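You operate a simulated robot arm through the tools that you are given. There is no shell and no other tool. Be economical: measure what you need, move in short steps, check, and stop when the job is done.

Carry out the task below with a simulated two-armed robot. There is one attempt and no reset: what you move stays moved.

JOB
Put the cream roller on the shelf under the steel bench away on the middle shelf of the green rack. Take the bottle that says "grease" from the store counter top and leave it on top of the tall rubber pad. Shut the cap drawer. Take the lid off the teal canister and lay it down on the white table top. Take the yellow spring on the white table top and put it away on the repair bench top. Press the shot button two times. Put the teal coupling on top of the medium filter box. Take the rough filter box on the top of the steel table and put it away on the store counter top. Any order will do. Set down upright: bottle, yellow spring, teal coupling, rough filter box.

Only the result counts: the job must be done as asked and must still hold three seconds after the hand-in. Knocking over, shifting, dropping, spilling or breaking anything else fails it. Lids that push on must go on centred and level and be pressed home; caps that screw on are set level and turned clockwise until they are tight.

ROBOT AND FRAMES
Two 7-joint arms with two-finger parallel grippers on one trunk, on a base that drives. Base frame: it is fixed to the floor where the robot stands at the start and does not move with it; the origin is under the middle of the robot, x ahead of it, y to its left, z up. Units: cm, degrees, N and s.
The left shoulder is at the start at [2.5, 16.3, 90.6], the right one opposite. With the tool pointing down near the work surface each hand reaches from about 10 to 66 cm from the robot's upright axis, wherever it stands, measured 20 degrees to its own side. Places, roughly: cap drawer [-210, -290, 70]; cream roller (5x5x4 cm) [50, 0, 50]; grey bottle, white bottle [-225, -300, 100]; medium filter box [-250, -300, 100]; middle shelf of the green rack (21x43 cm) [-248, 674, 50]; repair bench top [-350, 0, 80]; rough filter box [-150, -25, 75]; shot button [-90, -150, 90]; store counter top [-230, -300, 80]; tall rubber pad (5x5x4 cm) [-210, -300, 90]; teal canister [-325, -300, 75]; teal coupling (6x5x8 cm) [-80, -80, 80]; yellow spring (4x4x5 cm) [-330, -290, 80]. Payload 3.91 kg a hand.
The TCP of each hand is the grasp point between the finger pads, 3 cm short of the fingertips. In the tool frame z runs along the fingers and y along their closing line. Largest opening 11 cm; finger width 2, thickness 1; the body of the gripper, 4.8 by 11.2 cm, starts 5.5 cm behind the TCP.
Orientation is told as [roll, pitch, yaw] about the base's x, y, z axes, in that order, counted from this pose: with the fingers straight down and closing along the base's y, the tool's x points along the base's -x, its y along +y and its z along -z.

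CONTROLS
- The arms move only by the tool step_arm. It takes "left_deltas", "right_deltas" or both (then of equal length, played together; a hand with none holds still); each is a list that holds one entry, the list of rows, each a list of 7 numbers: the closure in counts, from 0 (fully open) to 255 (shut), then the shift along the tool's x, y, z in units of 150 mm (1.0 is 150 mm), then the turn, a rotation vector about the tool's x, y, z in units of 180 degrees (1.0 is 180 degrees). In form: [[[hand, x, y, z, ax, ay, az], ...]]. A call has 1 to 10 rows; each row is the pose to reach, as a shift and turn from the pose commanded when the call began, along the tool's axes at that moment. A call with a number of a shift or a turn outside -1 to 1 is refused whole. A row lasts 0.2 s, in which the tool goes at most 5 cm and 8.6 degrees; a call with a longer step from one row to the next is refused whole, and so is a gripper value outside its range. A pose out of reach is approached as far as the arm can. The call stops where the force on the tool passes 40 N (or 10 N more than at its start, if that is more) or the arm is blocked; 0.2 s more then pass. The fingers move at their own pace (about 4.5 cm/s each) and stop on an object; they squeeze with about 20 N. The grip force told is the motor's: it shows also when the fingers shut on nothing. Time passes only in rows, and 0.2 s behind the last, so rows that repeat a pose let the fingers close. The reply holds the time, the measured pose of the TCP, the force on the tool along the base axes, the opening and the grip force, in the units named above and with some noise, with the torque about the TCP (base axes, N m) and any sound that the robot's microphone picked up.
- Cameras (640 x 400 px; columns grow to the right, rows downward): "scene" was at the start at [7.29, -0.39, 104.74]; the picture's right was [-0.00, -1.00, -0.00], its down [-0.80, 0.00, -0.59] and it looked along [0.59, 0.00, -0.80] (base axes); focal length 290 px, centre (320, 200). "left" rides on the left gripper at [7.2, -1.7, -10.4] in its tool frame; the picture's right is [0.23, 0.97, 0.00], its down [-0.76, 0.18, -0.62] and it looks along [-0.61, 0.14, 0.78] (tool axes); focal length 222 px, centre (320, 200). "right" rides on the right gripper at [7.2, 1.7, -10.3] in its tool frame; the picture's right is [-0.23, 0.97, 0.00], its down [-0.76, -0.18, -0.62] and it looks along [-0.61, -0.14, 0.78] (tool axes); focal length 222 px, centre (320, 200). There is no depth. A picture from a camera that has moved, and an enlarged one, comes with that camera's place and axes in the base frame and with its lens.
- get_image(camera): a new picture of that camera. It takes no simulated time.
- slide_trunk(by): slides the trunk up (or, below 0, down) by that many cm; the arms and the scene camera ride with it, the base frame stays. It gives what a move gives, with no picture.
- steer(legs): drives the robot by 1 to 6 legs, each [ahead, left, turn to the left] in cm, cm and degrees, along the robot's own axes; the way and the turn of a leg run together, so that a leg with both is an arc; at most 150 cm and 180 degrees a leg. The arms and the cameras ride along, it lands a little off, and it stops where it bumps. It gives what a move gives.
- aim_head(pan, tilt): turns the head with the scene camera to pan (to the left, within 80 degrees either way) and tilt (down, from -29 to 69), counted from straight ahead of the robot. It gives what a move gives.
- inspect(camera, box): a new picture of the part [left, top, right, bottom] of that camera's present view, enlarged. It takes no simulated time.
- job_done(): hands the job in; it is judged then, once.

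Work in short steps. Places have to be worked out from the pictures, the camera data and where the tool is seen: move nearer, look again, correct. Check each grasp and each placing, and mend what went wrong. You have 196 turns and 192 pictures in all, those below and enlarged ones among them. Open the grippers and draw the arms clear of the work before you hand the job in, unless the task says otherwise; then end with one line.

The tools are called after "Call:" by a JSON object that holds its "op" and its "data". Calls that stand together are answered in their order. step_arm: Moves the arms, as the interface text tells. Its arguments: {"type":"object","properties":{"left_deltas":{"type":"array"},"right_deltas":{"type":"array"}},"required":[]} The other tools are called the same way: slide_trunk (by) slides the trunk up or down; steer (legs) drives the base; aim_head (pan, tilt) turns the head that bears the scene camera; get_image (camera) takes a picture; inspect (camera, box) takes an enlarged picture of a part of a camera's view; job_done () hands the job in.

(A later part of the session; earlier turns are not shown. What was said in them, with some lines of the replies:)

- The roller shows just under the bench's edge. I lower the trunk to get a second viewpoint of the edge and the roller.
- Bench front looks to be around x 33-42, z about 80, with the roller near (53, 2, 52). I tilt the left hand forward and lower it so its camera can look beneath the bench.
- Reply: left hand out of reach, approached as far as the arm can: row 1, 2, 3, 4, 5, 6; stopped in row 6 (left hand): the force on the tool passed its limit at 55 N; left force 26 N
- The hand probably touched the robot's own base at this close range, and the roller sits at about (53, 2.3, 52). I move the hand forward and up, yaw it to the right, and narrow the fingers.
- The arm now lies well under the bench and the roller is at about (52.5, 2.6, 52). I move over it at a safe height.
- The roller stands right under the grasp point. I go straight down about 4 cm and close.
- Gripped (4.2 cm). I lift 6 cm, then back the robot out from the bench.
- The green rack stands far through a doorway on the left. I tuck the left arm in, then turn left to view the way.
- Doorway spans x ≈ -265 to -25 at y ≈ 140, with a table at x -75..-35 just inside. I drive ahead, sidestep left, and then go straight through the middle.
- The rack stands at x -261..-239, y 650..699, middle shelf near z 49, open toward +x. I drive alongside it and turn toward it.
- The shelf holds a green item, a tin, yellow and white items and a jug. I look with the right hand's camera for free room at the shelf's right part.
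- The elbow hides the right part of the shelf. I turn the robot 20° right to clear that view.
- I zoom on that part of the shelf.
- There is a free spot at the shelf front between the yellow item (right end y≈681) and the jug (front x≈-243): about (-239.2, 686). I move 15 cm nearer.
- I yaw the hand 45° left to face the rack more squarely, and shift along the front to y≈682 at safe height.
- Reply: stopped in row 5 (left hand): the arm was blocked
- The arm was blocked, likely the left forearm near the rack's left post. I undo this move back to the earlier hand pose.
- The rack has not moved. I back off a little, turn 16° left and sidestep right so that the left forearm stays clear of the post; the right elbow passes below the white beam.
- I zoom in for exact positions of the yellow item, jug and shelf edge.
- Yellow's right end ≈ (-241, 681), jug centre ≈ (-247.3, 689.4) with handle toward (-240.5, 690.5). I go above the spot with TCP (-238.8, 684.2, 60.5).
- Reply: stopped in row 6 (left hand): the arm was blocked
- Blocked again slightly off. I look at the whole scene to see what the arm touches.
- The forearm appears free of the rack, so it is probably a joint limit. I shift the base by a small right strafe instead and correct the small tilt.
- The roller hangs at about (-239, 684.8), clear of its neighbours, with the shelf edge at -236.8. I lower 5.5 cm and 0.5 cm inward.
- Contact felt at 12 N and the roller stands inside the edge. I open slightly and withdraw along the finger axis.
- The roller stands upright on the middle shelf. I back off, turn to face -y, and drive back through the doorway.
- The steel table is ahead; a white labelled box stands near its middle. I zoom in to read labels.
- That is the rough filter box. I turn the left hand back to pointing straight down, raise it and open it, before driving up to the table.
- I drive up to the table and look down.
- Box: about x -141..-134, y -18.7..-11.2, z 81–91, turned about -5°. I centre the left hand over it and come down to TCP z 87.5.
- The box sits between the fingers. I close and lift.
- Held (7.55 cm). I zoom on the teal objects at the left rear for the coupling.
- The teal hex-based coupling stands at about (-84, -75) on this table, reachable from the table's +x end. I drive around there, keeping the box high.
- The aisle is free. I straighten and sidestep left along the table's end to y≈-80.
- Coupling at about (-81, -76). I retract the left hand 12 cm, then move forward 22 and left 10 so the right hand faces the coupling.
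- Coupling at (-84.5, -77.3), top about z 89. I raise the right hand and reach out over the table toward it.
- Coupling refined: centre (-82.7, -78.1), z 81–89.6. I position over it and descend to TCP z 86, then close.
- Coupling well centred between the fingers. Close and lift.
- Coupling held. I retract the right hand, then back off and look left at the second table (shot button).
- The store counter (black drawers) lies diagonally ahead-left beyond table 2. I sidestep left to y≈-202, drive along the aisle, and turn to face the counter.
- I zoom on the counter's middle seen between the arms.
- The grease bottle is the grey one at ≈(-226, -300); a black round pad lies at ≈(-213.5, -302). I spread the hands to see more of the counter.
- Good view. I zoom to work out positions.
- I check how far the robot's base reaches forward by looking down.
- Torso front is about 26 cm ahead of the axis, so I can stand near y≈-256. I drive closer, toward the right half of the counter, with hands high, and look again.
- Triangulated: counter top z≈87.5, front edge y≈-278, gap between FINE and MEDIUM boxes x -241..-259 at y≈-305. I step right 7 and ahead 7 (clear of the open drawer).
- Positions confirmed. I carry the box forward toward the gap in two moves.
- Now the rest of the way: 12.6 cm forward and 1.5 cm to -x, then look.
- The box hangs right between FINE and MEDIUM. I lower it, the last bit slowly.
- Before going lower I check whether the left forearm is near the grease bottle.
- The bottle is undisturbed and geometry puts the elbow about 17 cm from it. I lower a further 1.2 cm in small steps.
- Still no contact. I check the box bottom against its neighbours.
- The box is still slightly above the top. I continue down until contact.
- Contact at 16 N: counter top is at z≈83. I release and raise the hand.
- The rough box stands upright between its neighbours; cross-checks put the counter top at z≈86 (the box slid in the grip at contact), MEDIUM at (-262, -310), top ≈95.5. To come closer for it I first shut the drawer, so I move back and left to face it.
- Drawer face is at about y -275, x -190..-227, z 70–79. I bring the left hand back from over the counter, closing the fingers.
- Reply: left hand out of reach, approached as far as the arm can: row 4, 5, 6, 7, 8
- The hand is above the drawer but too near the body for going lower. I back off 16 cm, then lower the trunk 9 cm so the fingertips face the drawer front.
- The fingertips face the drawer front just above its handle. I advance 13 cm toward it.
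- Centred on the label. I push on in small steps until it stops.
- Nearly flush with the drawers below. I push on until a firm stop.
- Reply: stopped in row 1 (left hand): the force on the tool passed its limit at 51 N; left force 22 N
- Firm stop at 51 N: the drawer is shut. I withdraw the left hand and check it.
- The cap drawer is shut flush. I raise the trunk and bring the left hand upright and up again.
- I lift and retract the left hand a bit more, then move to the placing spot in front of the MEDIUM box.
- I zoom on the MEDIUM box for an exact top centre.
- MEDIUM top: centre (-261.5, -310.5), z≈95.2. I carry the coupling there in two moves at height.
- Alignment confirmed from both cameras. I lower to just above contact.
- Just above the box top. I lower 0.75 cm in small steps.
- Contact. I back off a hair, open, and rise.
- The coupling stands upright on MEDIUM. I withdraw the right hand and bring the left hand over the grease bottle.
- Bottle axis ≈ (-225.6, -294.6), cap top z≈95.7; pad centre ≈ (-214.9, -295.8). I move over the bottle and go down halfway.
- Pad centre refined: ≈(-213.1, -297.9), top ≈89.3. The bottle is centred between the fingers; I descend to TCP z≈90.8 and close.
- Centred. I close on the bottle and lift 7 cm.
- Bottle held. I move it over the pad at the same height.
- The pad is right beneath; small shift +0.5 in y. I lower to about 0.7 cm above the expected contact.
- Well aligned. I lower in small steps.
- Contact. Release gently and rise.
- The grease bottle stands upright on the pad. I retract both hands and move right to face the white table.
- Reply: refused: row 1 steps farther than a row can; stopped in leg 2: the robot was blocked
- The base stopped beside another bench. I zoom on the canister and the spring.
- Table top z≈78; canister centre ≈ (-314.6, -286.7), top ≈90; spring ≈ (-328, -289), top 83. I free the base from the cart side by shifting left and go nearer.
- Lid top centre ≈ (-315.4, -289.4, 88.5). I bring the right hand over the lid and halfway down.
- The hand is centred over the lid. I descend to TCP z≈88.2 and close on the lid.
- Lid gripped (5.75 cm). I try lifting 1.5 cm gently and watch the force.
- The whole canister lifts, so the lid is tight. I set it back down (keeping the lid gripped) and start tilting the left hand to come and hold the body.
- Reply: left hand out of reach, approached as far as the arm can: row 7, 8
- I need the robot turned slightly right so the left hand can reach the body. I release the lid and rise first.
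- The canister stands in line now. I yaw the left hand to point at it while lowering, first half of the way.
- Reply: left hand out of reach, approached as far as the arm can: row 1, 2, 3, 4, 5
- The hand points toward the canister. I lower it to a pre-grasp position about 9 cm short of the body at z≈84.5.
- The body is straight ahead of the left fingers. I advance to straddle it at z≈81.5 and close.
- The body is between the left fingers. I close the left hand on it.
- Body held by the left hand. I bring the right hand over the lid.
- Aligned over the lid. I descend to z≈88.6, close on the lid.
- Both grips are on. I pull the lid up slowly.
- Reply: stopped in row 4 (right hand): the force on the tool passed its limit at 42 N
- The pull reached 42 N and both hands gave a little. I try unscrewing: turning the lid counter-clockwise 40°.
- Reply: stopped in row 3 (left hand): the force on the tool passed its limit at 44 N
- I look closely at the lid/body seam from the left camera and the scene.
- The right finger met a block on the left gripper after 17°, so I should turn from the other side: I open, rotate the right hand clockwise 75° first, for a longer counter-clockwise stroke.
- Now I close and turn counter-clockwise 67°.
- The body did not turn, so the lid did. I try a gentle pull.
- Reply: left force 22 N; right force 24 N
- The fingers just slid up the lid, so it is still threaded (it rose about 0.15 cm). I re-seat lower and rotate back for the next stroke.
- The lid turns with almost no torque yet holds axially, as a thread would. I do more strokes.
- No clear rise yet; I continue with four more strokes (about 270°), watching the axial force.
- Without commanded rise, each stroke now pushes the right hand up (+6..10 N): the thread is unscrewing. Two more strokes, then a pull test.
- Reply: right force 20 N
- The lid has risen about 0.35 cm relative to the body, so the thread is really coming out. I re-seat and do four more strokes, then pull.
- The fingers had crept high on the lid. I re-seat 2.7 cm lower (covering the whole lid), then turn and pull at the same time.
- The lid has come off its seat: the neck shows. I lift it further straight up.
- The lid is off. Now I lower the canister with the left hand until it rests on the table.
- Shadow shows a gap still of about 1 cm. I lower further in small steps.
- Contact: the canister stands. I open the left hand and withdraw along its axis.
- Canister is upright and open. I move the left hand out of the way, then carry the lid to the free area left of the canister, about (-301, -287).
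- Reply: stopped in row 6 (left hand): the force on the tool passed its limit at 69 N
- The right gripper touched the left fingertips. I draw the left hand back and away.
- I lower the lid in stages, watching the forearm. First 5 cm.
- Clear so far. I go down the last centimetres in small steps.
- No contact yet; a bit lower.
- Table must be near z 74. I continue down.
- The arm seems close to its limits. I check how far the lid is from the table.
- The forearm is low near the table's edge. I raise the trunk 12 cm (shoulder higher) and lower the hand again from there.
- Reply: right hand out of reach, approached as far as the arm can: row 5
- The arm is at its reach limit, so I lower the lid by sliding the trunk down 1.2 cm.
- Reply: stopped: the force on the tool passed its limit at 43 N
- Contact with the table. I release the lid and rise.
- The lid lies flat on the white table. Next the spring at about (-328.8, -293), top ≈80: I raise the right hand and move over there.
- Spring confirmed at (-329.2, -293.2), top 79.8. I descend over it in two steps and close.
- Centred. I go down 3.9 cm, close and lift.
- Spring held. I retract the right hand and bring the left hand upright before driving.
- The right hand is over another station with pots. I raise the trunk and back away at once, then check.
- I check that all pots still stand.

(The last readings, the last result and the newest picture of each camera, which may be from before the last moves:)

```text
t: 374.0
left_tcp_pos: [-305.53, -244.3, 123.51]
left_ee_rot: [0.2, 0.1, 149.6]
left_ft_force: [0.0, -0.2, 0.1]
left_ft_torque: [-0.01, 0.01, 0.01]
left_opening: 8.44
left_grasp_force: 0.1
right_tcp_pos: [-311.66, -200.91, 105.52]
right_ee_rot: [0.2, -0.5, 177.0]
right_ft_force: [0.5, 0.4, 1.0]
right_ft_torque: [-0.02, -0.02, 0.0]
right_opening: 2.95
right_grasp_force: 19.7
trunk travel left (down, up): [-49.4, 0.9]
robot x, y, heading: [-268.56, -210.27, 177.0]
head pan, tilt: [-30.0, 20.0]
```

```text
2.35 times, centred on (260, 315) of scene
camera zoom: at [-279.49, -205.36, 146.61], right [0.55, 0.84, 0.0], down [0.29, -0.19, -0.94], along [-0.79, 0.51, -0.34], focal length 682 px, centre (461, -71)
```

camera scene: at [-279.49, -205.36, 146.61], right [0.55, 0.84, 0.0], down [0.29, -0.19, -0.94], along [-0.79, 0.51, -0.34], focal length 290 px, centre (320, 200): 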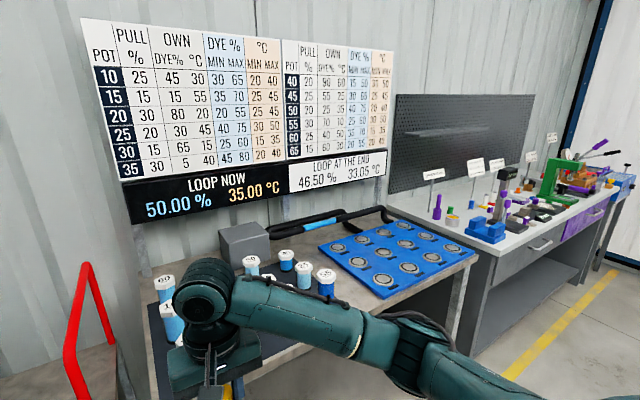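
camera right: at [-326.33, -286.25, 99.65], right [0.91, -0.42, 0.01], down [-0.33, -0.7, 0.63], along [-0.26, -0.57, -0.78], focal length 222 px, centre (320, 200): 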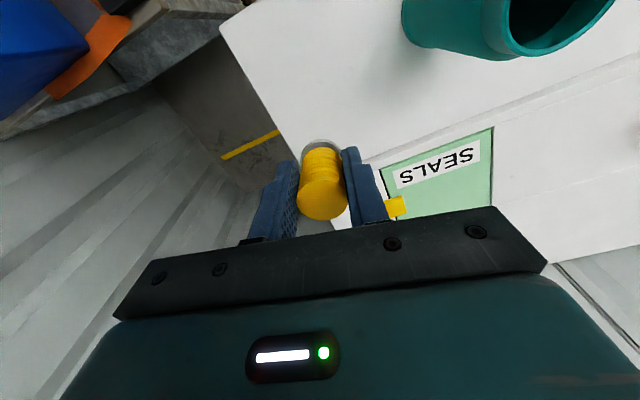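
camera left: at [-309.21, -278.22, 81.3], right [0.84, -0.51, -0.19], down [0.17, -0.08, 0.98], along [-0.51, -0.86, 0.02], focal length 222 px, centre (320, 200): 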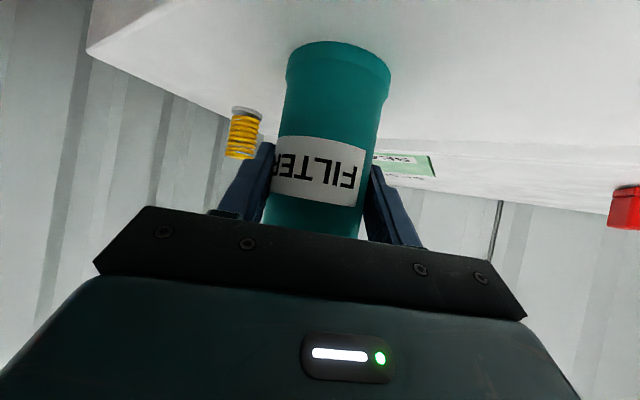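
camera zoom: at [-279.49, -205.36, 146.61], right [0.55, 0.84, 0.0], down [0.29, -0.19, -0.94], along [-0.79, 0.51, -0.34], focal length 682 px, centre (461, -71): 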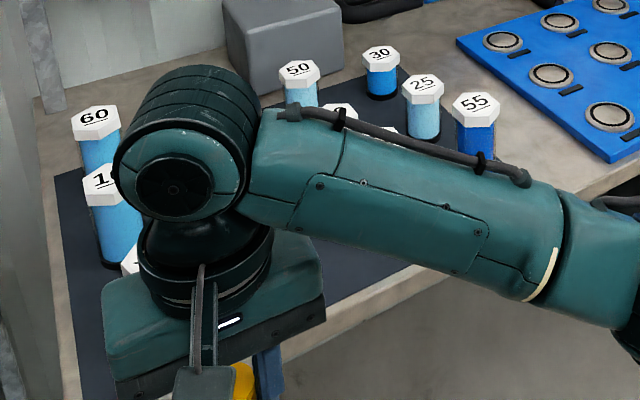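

All pots stand. I sidestep right along the aisle toward the repair bench (front edge x≈-320).

Call:
{"op": "steer", "data": {"legs": [[-3, 0, 3], [0, -150, 0], [0, -40, 0]]}}

Call:
{"op": "aim_head", "data": {"pan": 0, "tilt": 35}}

Call:
{"op": "get_image", "data": {"camera": "scene"}}

```text
t: 391.5
left_tcp_pos: [-301.07, -54.96, 123.45]
left_ee_rot: [0.1, 0.2, 152.7]
left_ft_force: [-0.3, -0.4, 0.8]
left_ft_torque: [0.03, 0.04, -0.01]
left_opening: 8.43
left_grasp_force: 0.0
right_tcp_pos: [-309.44, -11.84, 105.56]
right_ee_rot: [0.2, -0.4, -180.1]
right_ft_force: [0.5, -0.1, -0.9]
right_ft_torque: [0.0, 0.03, 0.05]
right_opening: 2.94
right_grasp_force: 19.8
trunk travel left (down, up): [-49.4, 0.9]
robot x, y, heading: [-266.12, -18.69, -179.8]
head pan, tilt: [-30.0, 20.0]
```

```text
t: 392.4
left_tcp_pos: [-301.09, -54.88, 123.48]
left_ee_rot: [0.1, 0.2, 152.6]
left_ft_force: [-0.4, -0.1, 0.8]
left_ft_torque: [0.03, 0.01, 0.01]
left_opening: 8.43
left_grasp_force: 0.0
right_tcp_pos: [-309.47, -11.89, 105.59]
right_ee_rot: [0.2, -0.3, 180.0]
right_ft_force: [-0.1, -0.5, -0.8]
right_ft_torque: [-0.01, 0.01, 0.02]
right_opening: 2.91
right_grasp_force: 19.9
trunk travel left (down, up): [-49.4, 0.9]
robot x, y, heading: [-266.11, -19.38, -180.2]
head pan, tilt: [0.0, 35.0]
```

```text
33 pictures are left
camera scene: at [-277.89, -19.25, 144.22], right [0.0, 1.0, 0.0], down [0.57, 0.0, -0.82], along [-0.82, 0.0, -0.57], focal length 290 px, centre (320, 200)
```

scene: 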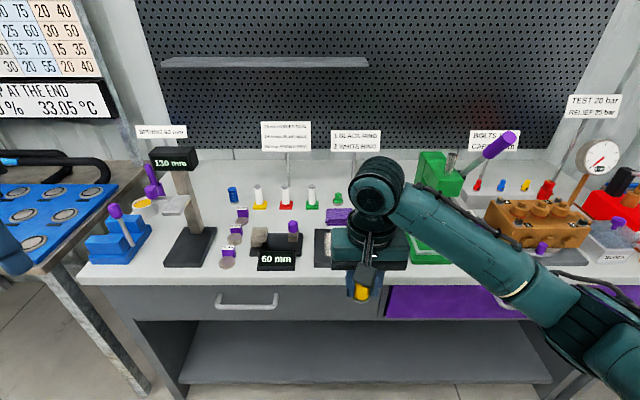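

I zoom on the bench for a free spot.

Call:
{"op": "inspect", "data": {"camera": "scene", "box": [80, 150, 400, 300]}}

```text
2.00 times, centred on (240, 225) of scene
camera zoom: at [-277.89, -19.25, 144.22], right [0.0, 1.0, 0.0], down [0.57, 0.0, -0.82], along [-0.82, 0.0, -0.57], focal length 580 px, centre (480, 150)
```

zoom: 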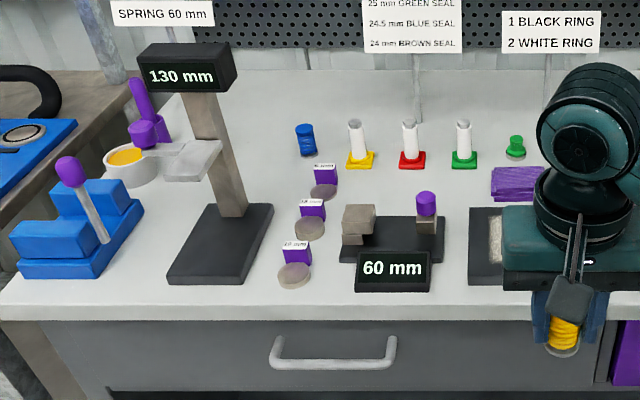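

A free band lies between the seals row and the 60 mm block, around (-358.5, -33.5). I shift left 26 and go ahead 34.

Call:
{"op": "steer", "data": {"legs": [[0, 26, 0], [34, 0, 0]]}}

Call:
{"op": "aim_head", "data": {"pan": 0, "tilt": 45}}

Call:
{"op": "get_image", "data": {"camera": "scene"}}

Call:
{"op": "get_image", "data": {"camera": "right"}}

```text
t: 397.2
left_tcp_pos: [-335.89, -81.55, 123.47]
left_ee_rot: [0.0, 0.1, 152.8]
left_ft_force: [-0.2, -0.4, 0.0]
left_ft_torque: [-0.02, 0.0, 0.01]
left_opening: 8.43
left_grasp_force: 0.0
right_tcp_pos: [-344.33, -38.44, 105.56]
right_ee_rot: [0.2, -0.3, -180.0]
right_ft_force: [-0.6, 0.4, 0.1]
right_ft_torque: [-0.01, -0.02, 0.01]
right_opening: 2.93
right_grasp_force: 20.2
trunk travel left (down, up): [-49.4, 0.9]
robot x, y, heading: [-300.93, -45.47, -180.0]
head pan, tilt: [0.0, 35.0]
```

```text
t: 397.9
left_tcp_pos: [-335.83, -81.48, 123.58]
left_ee_rot: [0.2, 0.1, 152.8]
left_ft_force: [-0.3, -0.5, -0.2]
left_ft_torque: [0.0, 0.0, 0.0]
left_opening: 8.44
left_grasp_force: 0.1
right_tcp_pos: [-344.26, -38.64, 105.54]
right_ee_rot: [0.2, -0.4, -180.0]
right_ft_force: [0.3, 0.8, 0.0]
right_ft_torque: [-0.01, -0.02, -0.01]
right_opening: 2.92
right_grasp_force: 19.9
trunk travel left (down, up): [-49.4, 0.9]
robot x, y, heading: [-300.91, -45.74, -180.1]
head pan, tilt: [0.0, 45.0]
```

```text
31 pictures are left
camera scene: at [-312.01, -45.89, 142.74], right [0.0, 1.0, 0.0], down [0.71, 0.0, -0.71], along [-0.71, 0.0, -0.71], focal length 290 px, centre (320, 200)
```

scene: 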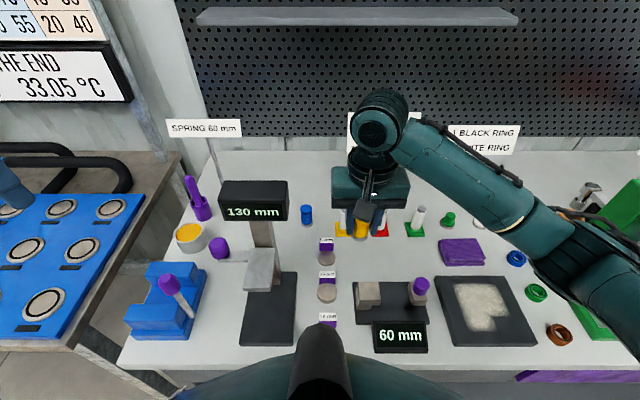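

```text
30 pictures are left
camera right: at [-336.94, -40.14, 115.72], right [-0.23, -0.97, 0.01], down [-0.76, 0.18, 0.63], along [-0.61, 0.14, -0.78], focal length 222 px, centre (320, 200)
```

right: 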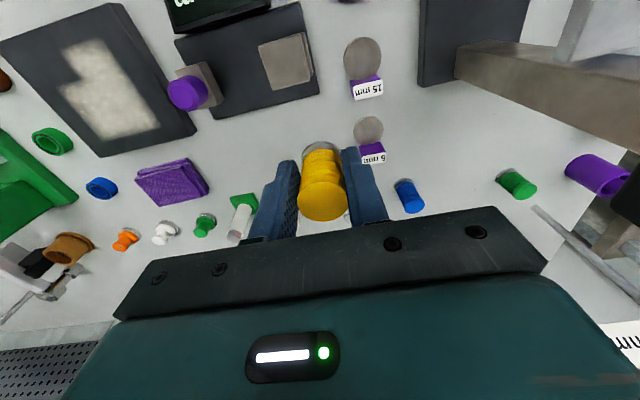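

Bench top z≈86.5; the band between block (x -344) and seals (x -356) is free at y≈-33. I move there and lower to just above.

Call:
{"op": "step_arm", "data": {"right_deltas": [[[255, -0.19, -0.19, 0, 0, 0, 0], [255, -0.38, -0.373, 0, 0, 0, 0], [255, -0.38, -0.373, 0.25, 0, 0, 0], [255, -0.38, -0.373, 0.5, 0, 0, 0], [255, -0.38, -0.373, 0.7, 0, 0, 0], [255, -0.38, -0.373, 0.9, 0, 0, 0], [255, -0.38, -0.373, 0.9, 0, 0, 0]]]}}

Call:
{"op": "get_image", "data": {"camera": "right"}}

Call:
{"op": "inspect", "data": {"camera": "scene", "box": [290, 170, 490, 330]}}

```text
t: 399.6
left_tcp_pos: [-335.8, -81.5, 123.5]
left_ee_rot: [0.0, 0.1, 152.8]
left_ft_force: [-0.2, 0.3, -0.3]
left_ft_torque: [0.03, 0.0, 0.02]
left_opening: 8.42
left_grasp_force: 0.0
right_tcp_pos: [-350.07, -32.82, 91.93]
right_ee_rot: [0.2, -0.5, -179.9]
right_ft_force: [-0.1, -0.2, 0.5]
right_ft_torque: [-0.01, 0.01, 0.04]
right_opening: 2.93
right_grasp_force: 20.0
trunk travel left (down, up): [-49.4, 0.9]
robot x, y, heading: [-300.85, -45.3, -179.9]
head pan, tilt: [0.0, 45.0]
```

```text
29 pictures are left
camera right: at [-342.75, -34.47, 102.2], right [-0.23, -0.97, 0.01], down [-0.76, 0.18, 0.63], along [-0.61, 0.14, -0.78], focal length 222 px, centre (320, 200)
```

right: 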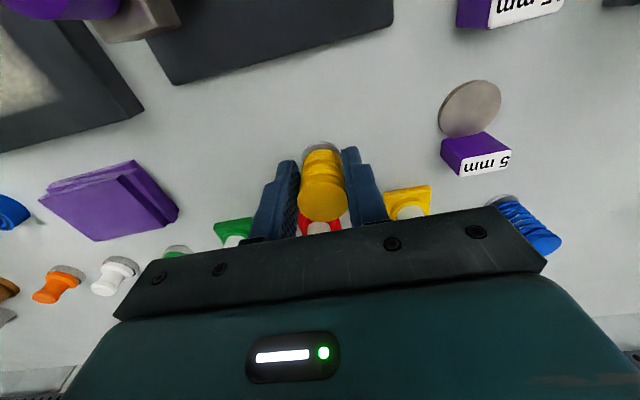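

```text
2.50 times, centred on (390, 250) of scene
camera zoom: at [-312.02, -45.89, 142.74], right [0.0, 1.0, 0.0], down [0.71, 0.0, -0.71], along [-0.71, 0.0, -0.71], focal length 725 px, centre (145, 75)
```

zoom: 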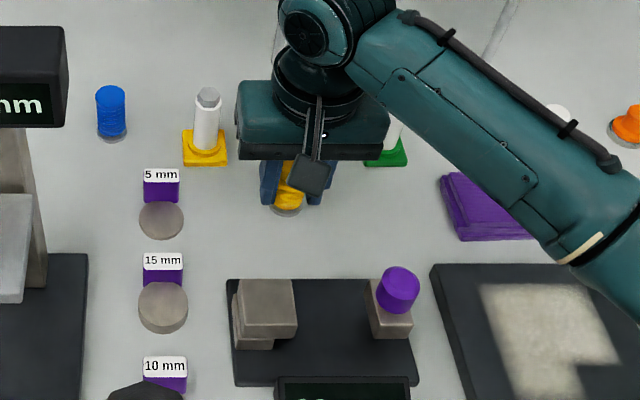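

Free all round. I shift 0.8 cm toward me and lower in small steps.

Call:
{"op": "step_arm", "data": {"right_deltas": [[[255, 0.05, 0, 0.03, 0, 0, 0], [255, 0.05, 0, 0.06, 0, 0, 0], [255, 0.05, 0, 0.09, 0, 0, 0], [255, 0.05, 0, 0.105, 0, 0, 0]]]}}

```text
t: 400.6
left_tcp_pos: [-335.88, -81.52, 123.42]
left_ee_rot: [0.1, 0.1, 152.8]
left_ft_force: [0.7, 0.6, -0.8]
left_ft_torque: [0.0, 0.0, -0.02]
left_opening: 8.42
left_grasp_force: 0.0
right_tcp_pos: [-349.44, -32.85, 90.45]
right_ee_rot: [0.3, -0.5, -179.9]
right_ft_force: [0.0, -0.4, -0.1]
right_ft_torque: [0.0, -0.02, -0.02]
right_opening: 2.93
right_grasp_force: 20.2
trunk travel left (down, up): [-49.4, 0.9]
robot x, y, heading: [-300.79, -45.32, -180.0]
head pan, tilt: [0.0, 45.0]
```

Call:
{"op": "step_arm", "data": {"right_deltas": [[[255, 0, 0, 0.02, 0, 0, 0], [255, 0, 0, 0.04, 0, 0, 0], [255, 0, 0, 0.055, 0, 0, 0]]]}}

Call:
{"op": "get_image", "data": {"camera": "right"}}

```text
t: 401.4
left_tcp_pos: [-335.87, -81.41, 123.43]
left_ee_rot: [0.1, 0.0, 152.8]
left_ft_force: [-0.3, 0.6, 0.5]
left_ft_torque: [-0.02, -0.02, -0.02]
left_opening: 8.42
left_grasp_force: 0.0
right_tcp_pos: [-349.38, -33.03, 89.5]
right_ee_rot: [0.2, -0.4, -179.9]
right_ft_force: [-0.3, -0.1, 0.7]
right_ft_torque: [0.03, 0.06, 0.02]
right_opening: 2.93
right_grasp_force: 20.3
trunk travel left (down, up): [-49.4, 0.9]
robot x, y, heading: [-300.94, -45.92, -179.8]
head pan, tilt: [0.0, 45.0]
```

```text
27 pictures are left
camera right: at [-342.08, -34.56, 99.76], right [-0.23, -0.97, 0.01], down [-0.76, 0.18, 0.63], along [-0.61, 0.14, -0.78], focal length 222 px, centre (320, 200)
```

right: 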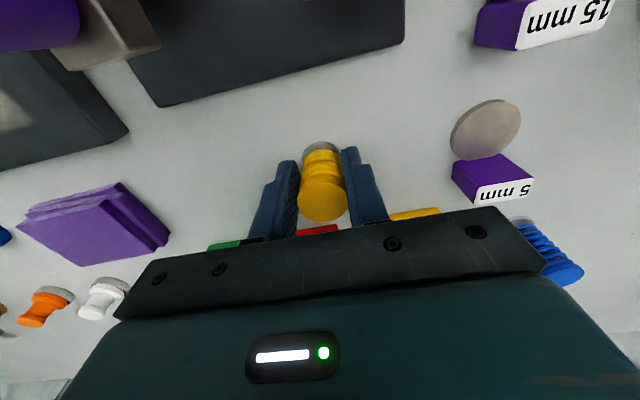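

Still no contact; continue down gently.

Call:
{"op": "step_arm", "data": {"right_deltas": [[[255, 0, 0, 0.018, 0, 0, 0], [255, 0, 0, 0.036, 0, 0, 0], [255, 0, 0, 0.05, 0, 0, 0]]]}}

```text
t: 402.1
left_tcp_pos: [-335.74, -81.54, 123.58]
left_ee_rot: [0.1, 0.1, 152.8]
left_ft_force: [-0.3, -0.9, -0.8]
left_ft_torque: [-0.02, -0.01, -0.01]
left_opening: 8.43
left_grasp_force: 0.2
right_tcp_pos: [-349.43, -33.12, 89.0]
right_ee_rot: [0.3, -0.7, -180.0]
right_ft_force: [-1.9, 1.5, 15.3]
right_ft_torque: [0.11, 0.19, -0.01]
right_opening: 2.95
right_grasp_force: 19.9
trunk travel left (down, up): [-49.4, 0.9]
robot x, y, heading: [-301.01, -45.73, -180.1]
head pan, tilt: [0.0, 45.0]
```

Contact (15 N). Release and rise.

Call:
{"op": "step_arm", "data": {"right_deltas": [[[255, 0, 0, -0.006, 0, 0, 0], [190, 0, 0, -0.006, 0, 0, 0], [140, 0, 0, -0.006, 0, 0, 0], [140, 0, 0, -0.006, 0, 0, 0], [140, 0, 0, -0.1, 0, 0, 0], [140, 0, 0, -0.3, 0, 0, 0], [140, 0, 0, -0.6, 0, 0, 0], [140, 0, 0, -0.9, 0, 0, 0]]]}}

Call:
{"op": "get_image", "data": {"camera": "right"}}

Call:
{"op": "inspect", "data": {"camera": "scene", "box": [290, 170, 490, 330]}}

```text
t: 403.9
left_tcp_pos: [-335.89, -81.49, 123.47]
left_ee_rot: [0.1, 0.1, 152.8]
left_ft_force: [-0.1, 0.6, 0.2]
left_ft_torque: [-0.01, -0.02, 0.01]
left_opening: 8.4
left_grasp_force: 0.0
right_tcp_pos: [-349.35, -33.02, 102.16]
right_ee_rot: [0.2, -0.3, -179.9]
right_ft_force: [0.1, 1.1, 0.4]
right_ft_torque: [0.0, 0.0, 0.03]
right_opening: 4.96
right_grasp_force: 0.1
trunk travel left (down, up): [-49.4, 0.9]
robot x, y, heading: [-300.52, -45.9, -180.0]
head pan, tilt: [0.0, 45.0]
```

```text
26 pictures are left
camera right: at [-341.98, -34.66, 112.32], right [-0.23, -0.97, 0.01], down [-0.76, 0.18, 0.63], along [-0.61, 0.14, -0.78], focal length 222 px, centre (320, 200)
```

right: 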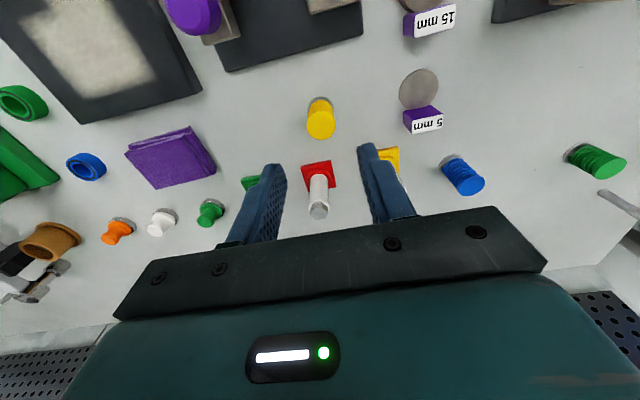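

```text
2.50 times, centred on (390, 250) of scene
camera zoom: at [-312.02, -45.87, 142.73], right [0.0, 1.0, 0.0], down [0.71, 0.0, -0.71], along [-0.71, 0.0, -0.71], focal length 725 px, centre (145, 75)
```

zoom: 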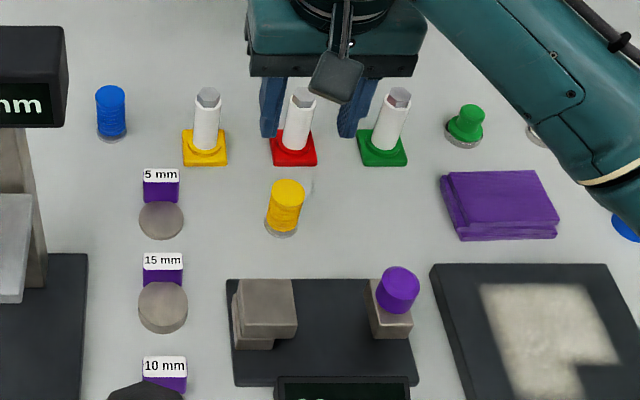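

The spring stands upright on the repair bench. I retract the right hand, back away and drive to the shot button near (-90, -150).

Call:
{"op": "step_arm", "data": {"right_deltas": [[[255, 0.0, 0, -0.25, 0, 0, 0], [255, 0.3, 0, -0.3, 0, 0, 0], [255, 0.6, 0, -0.3, 0, 0, 0], [255, 0.9, 0, -0.3, 0, 0, 0]]]}}

Call:
{"op": "steer", "data": {"legs": [[-36, 0, 0], [0, 150, 0], [0, 10, 0], [-150, 0, 0], [-75, 0, 0]]}}

Call:
{"op": "aim_head", "data": {"pan": -40, "tilt": 30}}

Call:
{"op": "get_image", "data": {"camera": "scene"}}

```text
t: 404.9
left_tcp_pos: [-335.8, -81.51, 123.5]
left_ee_rot: [0.1, 0.1, 152.8]
left_ft_force: [-0.6, 0.4, 1.0]
left_ft_torque: [-0.02, 0.0, -0.02]
left_opening: 8.43
left_grasp_force: 0.0
right_tcp_pos: [-335.65, -33.12, 106.84]
right_ee_rot: [0.2, -0.4, -180.0]
right_ft_force: [-0.6, -1.2, -0.1]
right_ft_torque: [0.0, 0.02, 0.01]
right_opening: 0.0
right_grasp_force: 20.3
trunk travel left (down, up): [-49.4, 0.9]
robot x, y, heading: [-301.01, -45.9, -179.9]
head pan, tilt: [0.0, 45.0]
```

```text
t: 432.0
left_tcp_pos: [-76.13, -244.27, 123.47]
left_ee_rot: [0.0, 0.0, 151.9]
left_ft_force: [0.8, -0.7, 0.4]
left_ft_torque: [0.01, 0.03, -0.02]
left_opening: 8.42
left_grasp_force: 0.1
right_tcp_pos: [-75.31, -195.84, 106.77]
right_ee_rot: [0.2, -0.5, 179.1]
right_ft_force: [-0.2, 0.3, -0.7]
right_ft_torque: [-0.01, -0.04, -0.01]
right_opening: 0.0
right_grasp_force: 20.4
trunk travel left (down, up): [-49.4, 0.9]
robot x, y, heading: [-40.81, -209.0, 179.1]
head pan, tilt: [0.0, 45.0]
```

```text
t: 433.1
left_tcp_pos: [-76.3, -244.22, 123.42]
left_ee_rot: [0.1, 0.1, 151.7]
left_ft_force: [0.4, -0.1, -0.8]
left_ft_torque: [0.03, -0.01, 0.01]
left_opening: 8.4
left_grasp_force: 0.1
right_tcp_pos: [-75.33, -195.71, 106.79]
right_ee_rot: [0.2, -0.4, 179.1]
right_ft_force: [-0.3, 0.2, 0.2]
right_ft_torque: [-0.02, 0.01, 0.04]
right_opening: 0.02
right_grasp_force: 19.7
trunk travel left (down, up): [-49.4, 0.9]
robot x, y, heading: [-40.95, -208.95, 179.3]
head pan, tilt: [-40.0, 30.0]
```

```text
24 pictures are left
camera scene: at [-50.57, -203.24, 144.99], right [0.65, 0.76, 0.0], down [0.38, -0.33, -0.87], along [-0.66, 0.57, -0.5], focal length 290 px, centre (320, 200)
```

scene: 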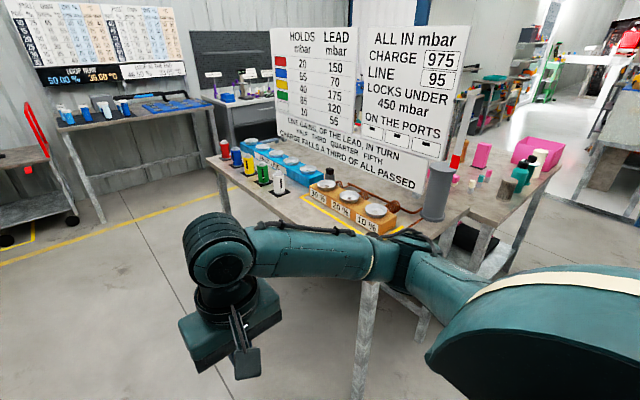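

I zoom to find the shot button on table 2.

Call:
{"op": "inspect", "data": {"camera": "scene", "box": [200, 120, 460, 290]}}

```text
2.35 times, centred on (330, 205) of scene
camera zoom: at [-50.57, -203.24, 144.99], right [0.65, 0.76, 0.0], down [0.38, -0.33, -0.87], along [-0.66, 0.57, -0.5], focal length 682 px, centre (296, 188)
```

zoom: 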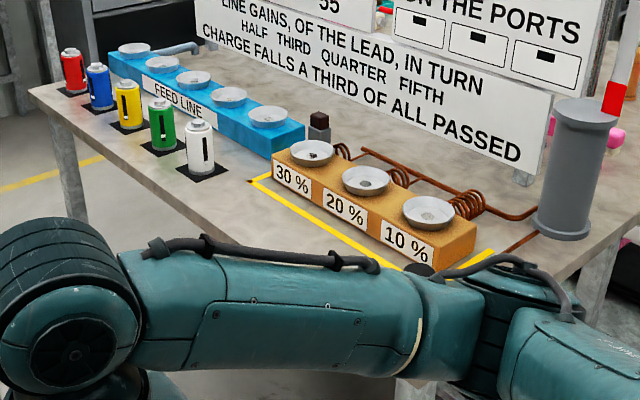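

A black round button shows near (-95, -143), partly hidden by the arm. I sidestep right 44 cm to bring it in front of the right hand.

Call:
{"op": "steer", "data": {"legs": [[0, -44, 0]]}}

Call:
{"op": "aim_head", "data": {"pan": 0, "tilt": 50}}

Call:
{"op": "get_image", "data": {"camera": "scene"}}

Call:
{"op": "get_image", "data": {"camera": "right"}}

```text
t: 437.4
left_tcp_pos: [-75.49, -201.09, 123.57]
left_ee_rot: [0.1, 0.1, 151.9]
left_ft_force: [0.4, 0.1, -0.5]
left_ft_torque: [-0.03, 0.01, 0.01]
left_opening: 8.43
left_grasp_force: 0.0
right_tcp_pos: [-74.71, -152.76, 106.73]
right_ee_rot: [0.2, -0.5, 179.0]
right_ft_force: [0.2, -0.2, -0.2]
right_ft_torque: [0.01, 0.01, -0.01]
right_opening: 0.0
right_grasp_force: 20.3
trunk travel left (down, up): [-49.4, 0.9]
robot x, y, heading: [-39.9, -165.67, 179.2]
head pan, tilt: [-40.0, 30.0]
```

```text
t: 438.5
left_tcp_pos: [-75.49, -201.16, 123.48]
left_ee_rot: [0.2, 0.1, 151.9]
left_ft_force: [-0.5, 0.2, -0.1]
left_ft_torque: [-0.04, -0.03, 0.0]
left_opening: 8.4
left_grasp_force: 0.1
right_tcp_pos: [-74.7, -152.81, 106.91]
right_ee_rot: [0.4, -0.5, 179.0]
right_ft_force: [-0.5, 1.0, 0.2]
right_ft_torque: [0.01, 0.01, -0.04]
right_opening: 0.0
right_grasp_force: 20.5
trunk travel left (down, up): [-49.4, 0.9]
robot x, y, heading: [-39.78, -165.65, 179.4]
head pan, tilt: [0.0, 50.0]
```

```text
22 pictures are left
camera scene: at [-50.76, -165.93, 142.05], right [0.02, 1.0, 0.0], down [0.77, -0.01, -0.64], along [-0.64, 0.01, -0.77], focal length 290 px, centre (320, 200)
```

scene: 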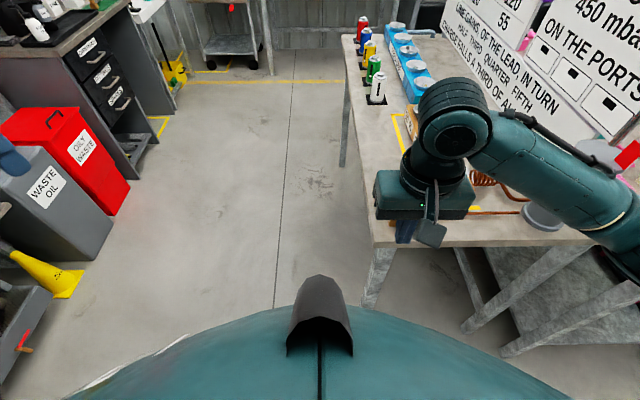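

```text
21 pictures are left
camera right: at [-67.35, -154.48, 116.9], right [-0.24, -0.97, 0.01], down [-0.75, 0.19, 0.63], along [-0.61, 0.15, -0.78], focal length 222 px, centre (320, 200)
```

right: 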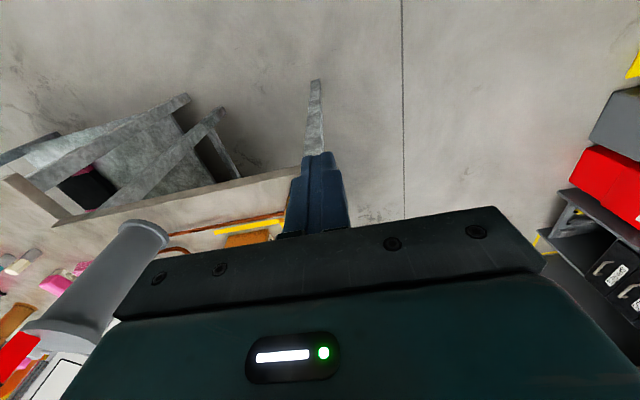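

The hand hides the corner. I move the right hand aside toward -y and look again.

Call:
{"op": "step_arm", "data": {"right_deltas": [[[255, 0, 0.3, -0.1, 0, 0, 0], [255, 0, 0.6, -0.1, 0, 0, 0], [255, 0, 0.9, -0.1, 0, 0, 0], [255, 0, 0.9, -0.1, 0, 0, 0]]]}}

Call:
{"op": "get_image", "data": {"camera": "scene"}}

```text
t: 439.5
left_tcp_pos: [-75.56, -201.0, 123.59]
left_ee_rot: [0.1, 0.2, 152.0]
left_ft_force: [0.3, 0.7, -0.4]
left_ft_torque: [-0.02, 0.01, 0.04]
left_opening: 8.42
left_grasp_force: 0.1
right_tcp_pos: [-74.67, -166.22, 108.27]
right_ee_rot: [0.2, -0.5, 179.1]
right_ft_force: [0.5, 0.0, 0.9]
right_ft_torque: [0.01, 0.0, -0.01]
right_opening: 0.0
right_grasp_force: 20.2
trunk travel left (down, up): [-49.4, 0.9]
robot x, y, heading: [-39.69, -166.11, 179.1]
head pan, tilt: [0.0, 50.0]
```

```text
20 pictures are left
camera scene: at [-50.75, -165.85, 142.05], right [0.02, 1.0, 0.0], down [0.77, -0.01, -0.64], along [-0.64, 0.01, -0.77], focal length 290 px, centre (320, 200)
```

scene: 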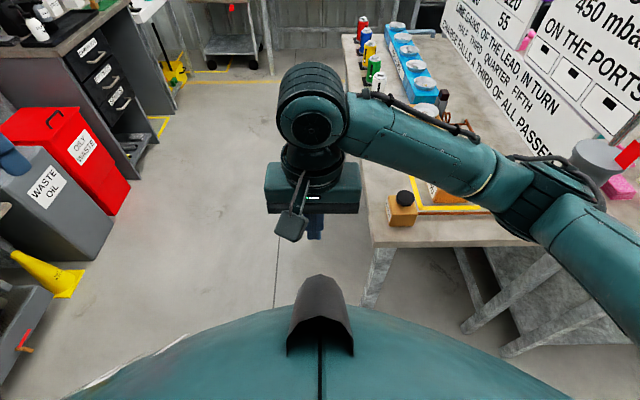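

There it is: an orange cube with a black button on top. I zoom in, and use the right camera for triangulation.

Call:
{"op": "inspect", "data": {"camera": "scene", "box": [370, 170, 450, 240]}}

Call:
{"op": "get_image", "data": {"camera": "right"}}

```text
5.71 times, centred on (410, 205) of scene
camera zoom: at [-50.75, -165.85, 142.05], right [0.02, 1.0, 0.0], down [0.77, -0.01, -0.64], along [-0.64, 0.01, -0.77], focal length 1656 px, centre (-194, 171)
```

zoom: 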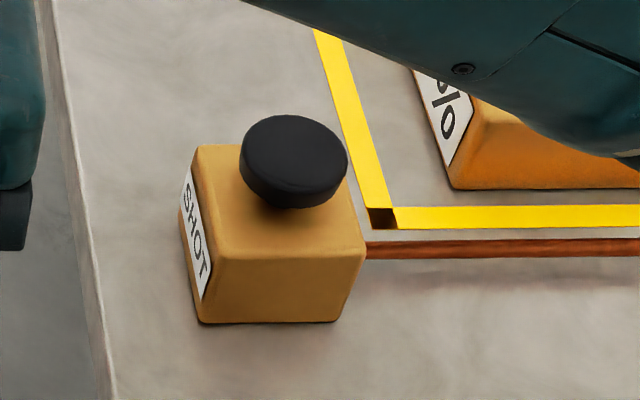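

```text
18 pictures are left
camera right: at [-67.42, -167.93, 118.35], right [-0.24, -0.97, 0.01], down [-0.75, 0.19, 0.63], along [-0.61, 0.15, -0.78], focal length 222 px, centre (320, 200)
```

right: 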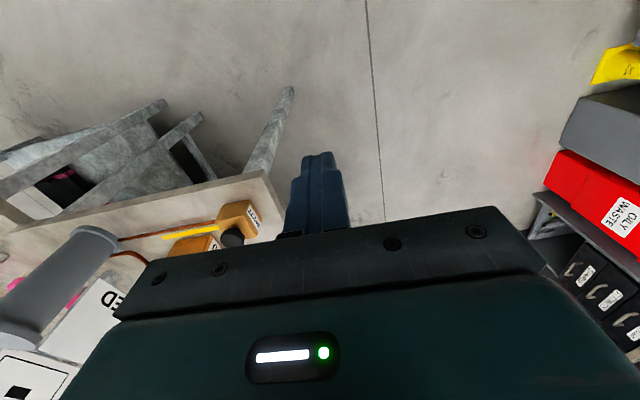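

"SHOT" confirmed; button top ≈ (-92.5, -145.9, 91.8). I bring the closed right fingers above it.

Call:
{"op": "step_arm", "data": {"right_deltas": [[[255, -0.2, -0.17, 0, 0, 0, 0], [255, -0.4, -0.34, 0, 0, 0, 0], [255, -0.6, -0.5, 0, 0, 0, 0], [255, -0.75, -0.68, 0, 0, 0, 0], [255, -0.75, -0.68, 0, 0, 0, 0]]]}}

Call:
{"op": "step_arm", "data": {"right_deltas": [[[255, -0.12, -0.17, 0, 0, 0, 0], [255, -0.24, -0.34, 0, 0, 0, 0], [255, -0.36, -0.5, 0, 0, 0, 0], [255, -0.44, -0.67, 0, 0, 0, 0], [255, -0.44, -0.67, 0.2, 0, 0, 0], [255, -0.44, -0.67, 0.4, 0, 0, 0], [255, -0.44, -0.67, 0.5, 0, 0, 0], [255, -0.44, -0.67, 0.5, 0, 0, 0]]]}}

Call:
{"op": "get_image", "data": {"camera": "right"}}

Call:
{"op": "get_image", "data": {"camera": "scene"}}

```text
t: 440.7
left_tcp_pos: [-75.69, -201.19, 123.59]
left_ee_rot: [0.0, 0.1, 151.9]
left_ft_force: [0.2, 0.4, 0.2]
left_ft_torque: [0.02, 0.01, 0.0]
left_opening: 8.45
left_grasp_force: 0.0
right_tcp_pos: [-85.82, -155.68, 108.3]
right_ee_rot: [0.2, -0.3, 179.0]
right_ft_force: [-0.4, -0.9, 0.1]
right_ft_torque: [0.0, -0.03, -0.03]
right_opening: 0.01
right_grasp_force: 20.1
trunk travel left (down, up): [-49.4, 0.9]
robot x, y, heading: [-40.17, -166.0, 178.9]
head pan, tilt: [0.0, 50.0]
```

```text
t: 442.5
left_tcp_pos: [-75.59, -201.24, 123.49]
left_ee_rot: [0.0, 0.1, 151.9]
left_ft_force: [-0.3, -0.9, -0.7]
left_ft_torque: [0.03, 0.01, 0.01]
left_opening: 8.43
left_grasp_force: 0.0
right_tcp_pos: [-92.24, -145.57, 100.94]
right_ee_rot: [0.2, -0.5, 179.1]
right_ft_force: [0.2, 0.0, 0.5]
right_ft_torque: [-0.03, 0.01, -0.03]
right_opening: 0.01
right_grasp_force: 19.5
trunk travel left (down, up): [-49.4, 0.9]
robot x, y, heading: [-40.02, -166.0, 179.1]
head pan, tilt: [0.0, 50.0]
```

```text
17 pictures are left
camera right: at [-85.06, -147.36, 111.09], right [-0.24, -0.97, 0.01], down [-0.75, 0.19, 0.63], along [-0.61, 0.15, -0.78], focal length 222 px, centre (320, 200)
```

right: 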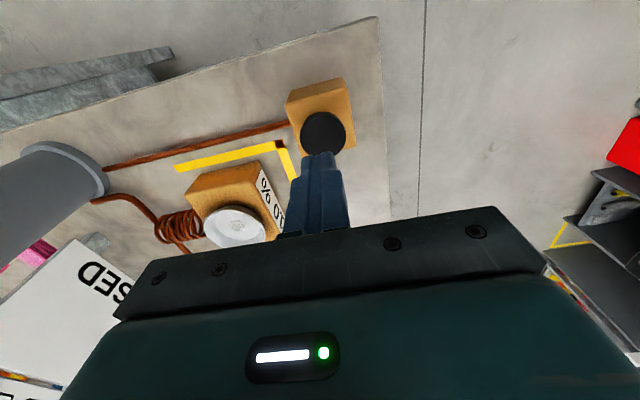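

```text
16 pictures are left
camera scene: at [-50.75, -165.93, 142.05], right [0.02, 1.0, 0.0], down [0.77, -0.01, -0.64], along [-0.64, 0.01, -0.77], focal length 290 px, centre (320, 200)
```

scene: 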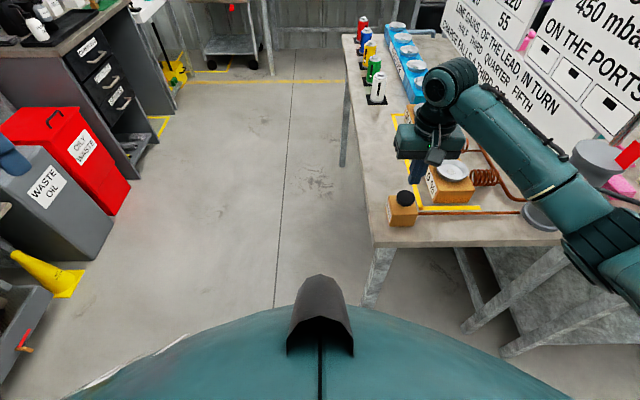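

Button centre at (-92.6, -145.7), top z≈92.3. I lower to just above it, then press slowly.

Call:
{"op": "step_arm", "data": {"right_deltas": [[[255, -0.024, 0.007, 0.15, 0, 0, 0], [255, -0.024, 0.007, 0.3, 0, 0, 0], [255, -0.024, 0.007, 0.33, 0, 0, 0], [255, -0.024, 0.007, 0.35, 0, 0, 0], [255, -0.024, 0.007, 0.37, 0, 0, 0], [255, -0.024, 0.007, 0.39, 0, 0, 0], [255, -0.024, 0.007, 0.41, 0, 0, 0]]]}}

Call:
{"op": "inspect", "data": {"camera": "scene", "box": [360, 130, 480, 250]}}

```text
t: 444.1
left_tcp_pos: [-75.58, -201.1, 123.42]
left_ee_rot: [0.1, 0.2, 151.9]
left_ft_force: [-0.2, -0.2, 0.1]
left_ft_torque: [-0.01, 0.02, 0.0]
left_opening: 8.44
left_grasp_force: 0.1
right_tcp_pos: [-92.92, -145.74, 94.72]
right_ee_rot: [0.2, -0.5, 179.1]
right_ft_force: [0.0, 2.7, 6.1]
right_ft_torque: [0.06, -0.09, 0.06]
right_opening: 0.01
right_grasp_force: 20.2
trunk travel left (down, up): [-49.4, 0.9]
robot x, y, heading: [-40.39, -165.97, 179.0]
head pan, tilt: [0.0, 50.0]
heard: click
```

```text
3.33 times, centred on (420, 190) of scene
camera zoom: at [-50.69, -165.92, 142.06], right [0.02, 1.0, 0.0], down [0.77, -0.01, -0.64], along [-0.64, 0.01, -0.77], focal length 966 px, centre (-13, 233)
```

zoom: 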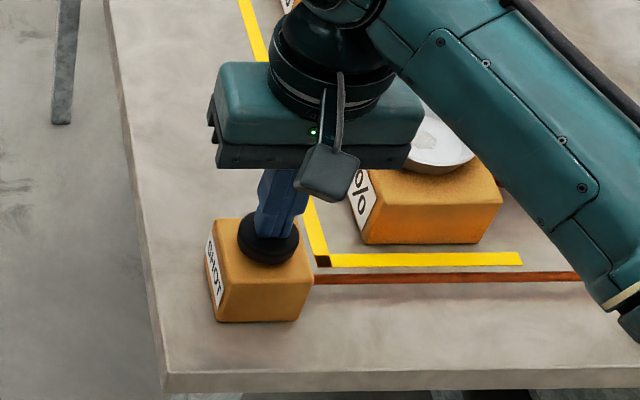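

One click heard. I release by rising 3 cm.

Call:
{"op": "step_arm", "data": {"right_deltas": [[[255, 0, 0, -0.1, 0, 0, 0], [255, 0, 0, -0.2, 0, 0, 0], [255, 0, 0, -0.2, 0, 0, 0], [255, 0, 0, -0.2, 0, 0, 0]]]}}

Call:
{"op": "step_arm", "data": {"right_deltas": [[[255, 0, 0, 0.1, 0, 0, 0], [255, 0, 0, 0.14, 0, 0, 0], [255, 0, 0, 0.16, 0, 0, 0], [255, 0, 0, 0.18, 0, 0, 0], [255, 0, 0, 0.2, 0, 0, 0], [255, 0, 0, 0.205, 0, 0, 0]]]}}

```text
t: 445.1
left_tcp_pos: [-75.47, -201.24, 123.6]
left_ee_rot: [0.1, 0.0, 151.9]
left_ft_force: [-0.5, 0.7, -0.1]
left_ft_torque: [-0.03, -0.05, 0.0]
left_opening: 8.42
left_grasp_force: 0.0
right_tcp_pos: [-92.84, -145.86, 97.74]
right_ee_rot: [0.3, -0.5, 179.1]
right_ft_force: [0.1, 0.3, -0.2]
right_ft_torque: [0.0, 0.01, 0.0]
right_opening: 0.0
right_grasp_force: 20.2
trunk travel left (down, up): [-49.4, 0.9]
robot x, y, heading: [-40.38, -165.98, 179.0]
head pan, tilt: [0.0, 50.0]
```

```text
t: 446.5
left_tcp_pos: [-75.52, -201.16, 123.51]
left_ee_rot: [0.1, 0.2, 151.9]
left_ft_force: [0.5, -0.3, -0.5]
left_ft_torque: [-0.03, 0.01, 0.05]
left_opening: 8.43
left_grasp_force: 0.0
right_tcp_pos: [-92.88, -145.74, 94.8]
right_ee_rot: [0.3, -0.5, 178.9]
right_ft_force: [2.5, 2.4, 7.1]
right_ft_torque: [0.07, -0.09, 0.03]
right_opening: 0.02
right_grasp_force: 19.6
trunk travel left (down, up): [-49.4, 0.9]
robot x, y, heading: [-40.34, -166.14, 179.2]
head pan, tilt: [0.0, 50.0]
heard: click
```

Second click heard. I rise, retract the arm, open the hand, back away and check the button block.

Call:
{"op": "step_arm", "data": {"right_deltas": [[[255, 0, 0, -0.1, 0, 0, 0], [255, 0, 0, -0.35, 0, 0, 0], [255, 0, 0, -0.65, 0, 0, 0], [200, 0.1, 0.1, -0.8, 0, 0, 0], [100, 0.35, 0.25, -0.8, 0, 0, 0], [60, 0.6, 0.4, -0.8, 0, 0, 0], [60, 0.85, 0.55, -0.8, 0, 0, 0]]]}}

Call:
{"op": "steer", "data": {"legs": [[0, 20, 0]]}}

Call:
{"op": "get_image", "data": {"camera": "scene"}}

```text
t: 448.1
left_tcp_pos: [-75.53, -201.19, 123.39]
left_ee_rot: [0.1, 0.2, 151.9]
left_ft_force: [0.3, -0.1, 0.6]
left_ft_torque: [0.05, -0.03, 0.01]
left_opening: 8.44
left_grasp_force: 0.1
right_tcp_pos: [-80.17, -154.18, 106.64]
right_ee_rot: [0.2, -0.4, 179.0]
right_ft_force: [0.8, -0.1, 1.2]
right_ft_torque: [0.01, 0.02, 0.03]
right_opening: 8.37
right_grasp_force: 0.5
trunk travel left (down, up): [-49.4, 0.9]
robot x, y, heading: [-40.13, -165.74, 179.0]
head pan, tilt: [0.0, 50.0]
```

```text
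t: 450.5
left_tcp_pos: [-75.72, -221.48, 123.56]
left_ee_rot: [0.0, 0.0, 152.0]
left_ft_force: [0.5, -0.3, -0.1]
left_ft_torque: [0.0, 0.0, -0.03]
left_opening: 8.41
left_grasp_force: 0.2
right_tcp_pos: [-80.54, -174.7, 106.62]
right_ee_rot: [0.3, -0.4, 179.3]
right_ft_force: [0.3, -0.9, 0.5]
right_ft_torque: [0.0, 0.05, -0.01]
right_opening: 8.42
right_grasp_force: 0.1
trunk travel left (down, up): [-49.4, 0.9]
robot x, y, heading: [-40.54, -186.01, 179.1]
head pan, tilt: [0.0, 50.0]
```

```text
14 pictures are left
camera scene: at [-51.04, -186.34, 142.05], right [0.01, 1.0, 0.0], down [0.77, -0.01, -0.64], along [-0.64, 0.01, -0.77], focal length 290 px, centre (320, 200)
```

scene: 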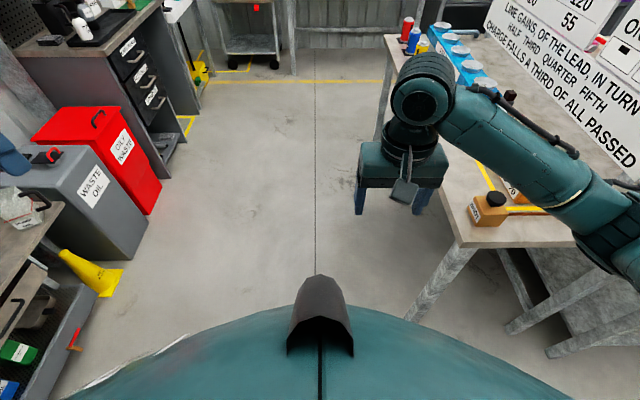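

Both presses are done. A last check of the counter and white table from here.

Call:
{"op": "aim_head", "data": {"pan": 25, "tilt": 15}}

Call:
{"op": "inspect", "data": {"camera": "scene", "box": [200, 100, 480, 280]}}

```text
t: 451.5
left_tcp_pos: [-75.72, -221.68, 123.46]
left_ee_rot: [0.1, 0.1, 152.0]
left_ft_force: [0.4, -0.3, 0.8]
left_ft_torque: [0.0, 0.01, -0.03]
left_opening: 8.41
left_grasp_force: 0.1
right_tcp_pos: [-80.41, -174.7, 106.83]
right_ee_rot: [0.2, -0.5, 179.3]
right_ft_force: [-0.3, 0.2, 1.0]
right_ft_torque: [-0.02, 0.01, -0.01]
right_opening: 8.42
right_grasp_force: 0.1
trunk travel left (down, up): [-49.4, 0.9]
robot x, y, heading: [-40.4, -186.71, 179.4]
head pan, tilt: [25.0, 15.0]
```

```text
2.22 times, centred on (340, 190) of scene
camera zoom: at [-51.86, -190.25, 147.41], right [-0.41, 0.91, 0.0], down [0.24, 0.11, -0.97], along [-0.88, -0.4, -0.26], focal length 644 px, centre (276, 222)
```

zoom: 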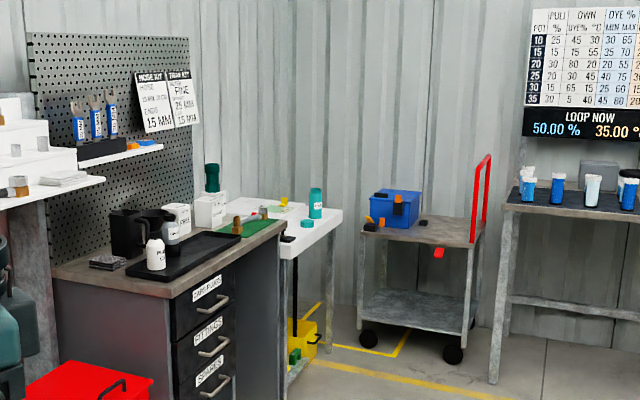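

Everything is in place and the hands are empty and clear, so I hand in.

Call:
{"op": "job_done", "data": {}}

```text
The job is handed in.
```

I finished and handed in all eight tasks. The pictures taken along the way showed each object in place, and both presses of the shot button gave an audible click. I did not re-check the roller or the spring after leaving them.
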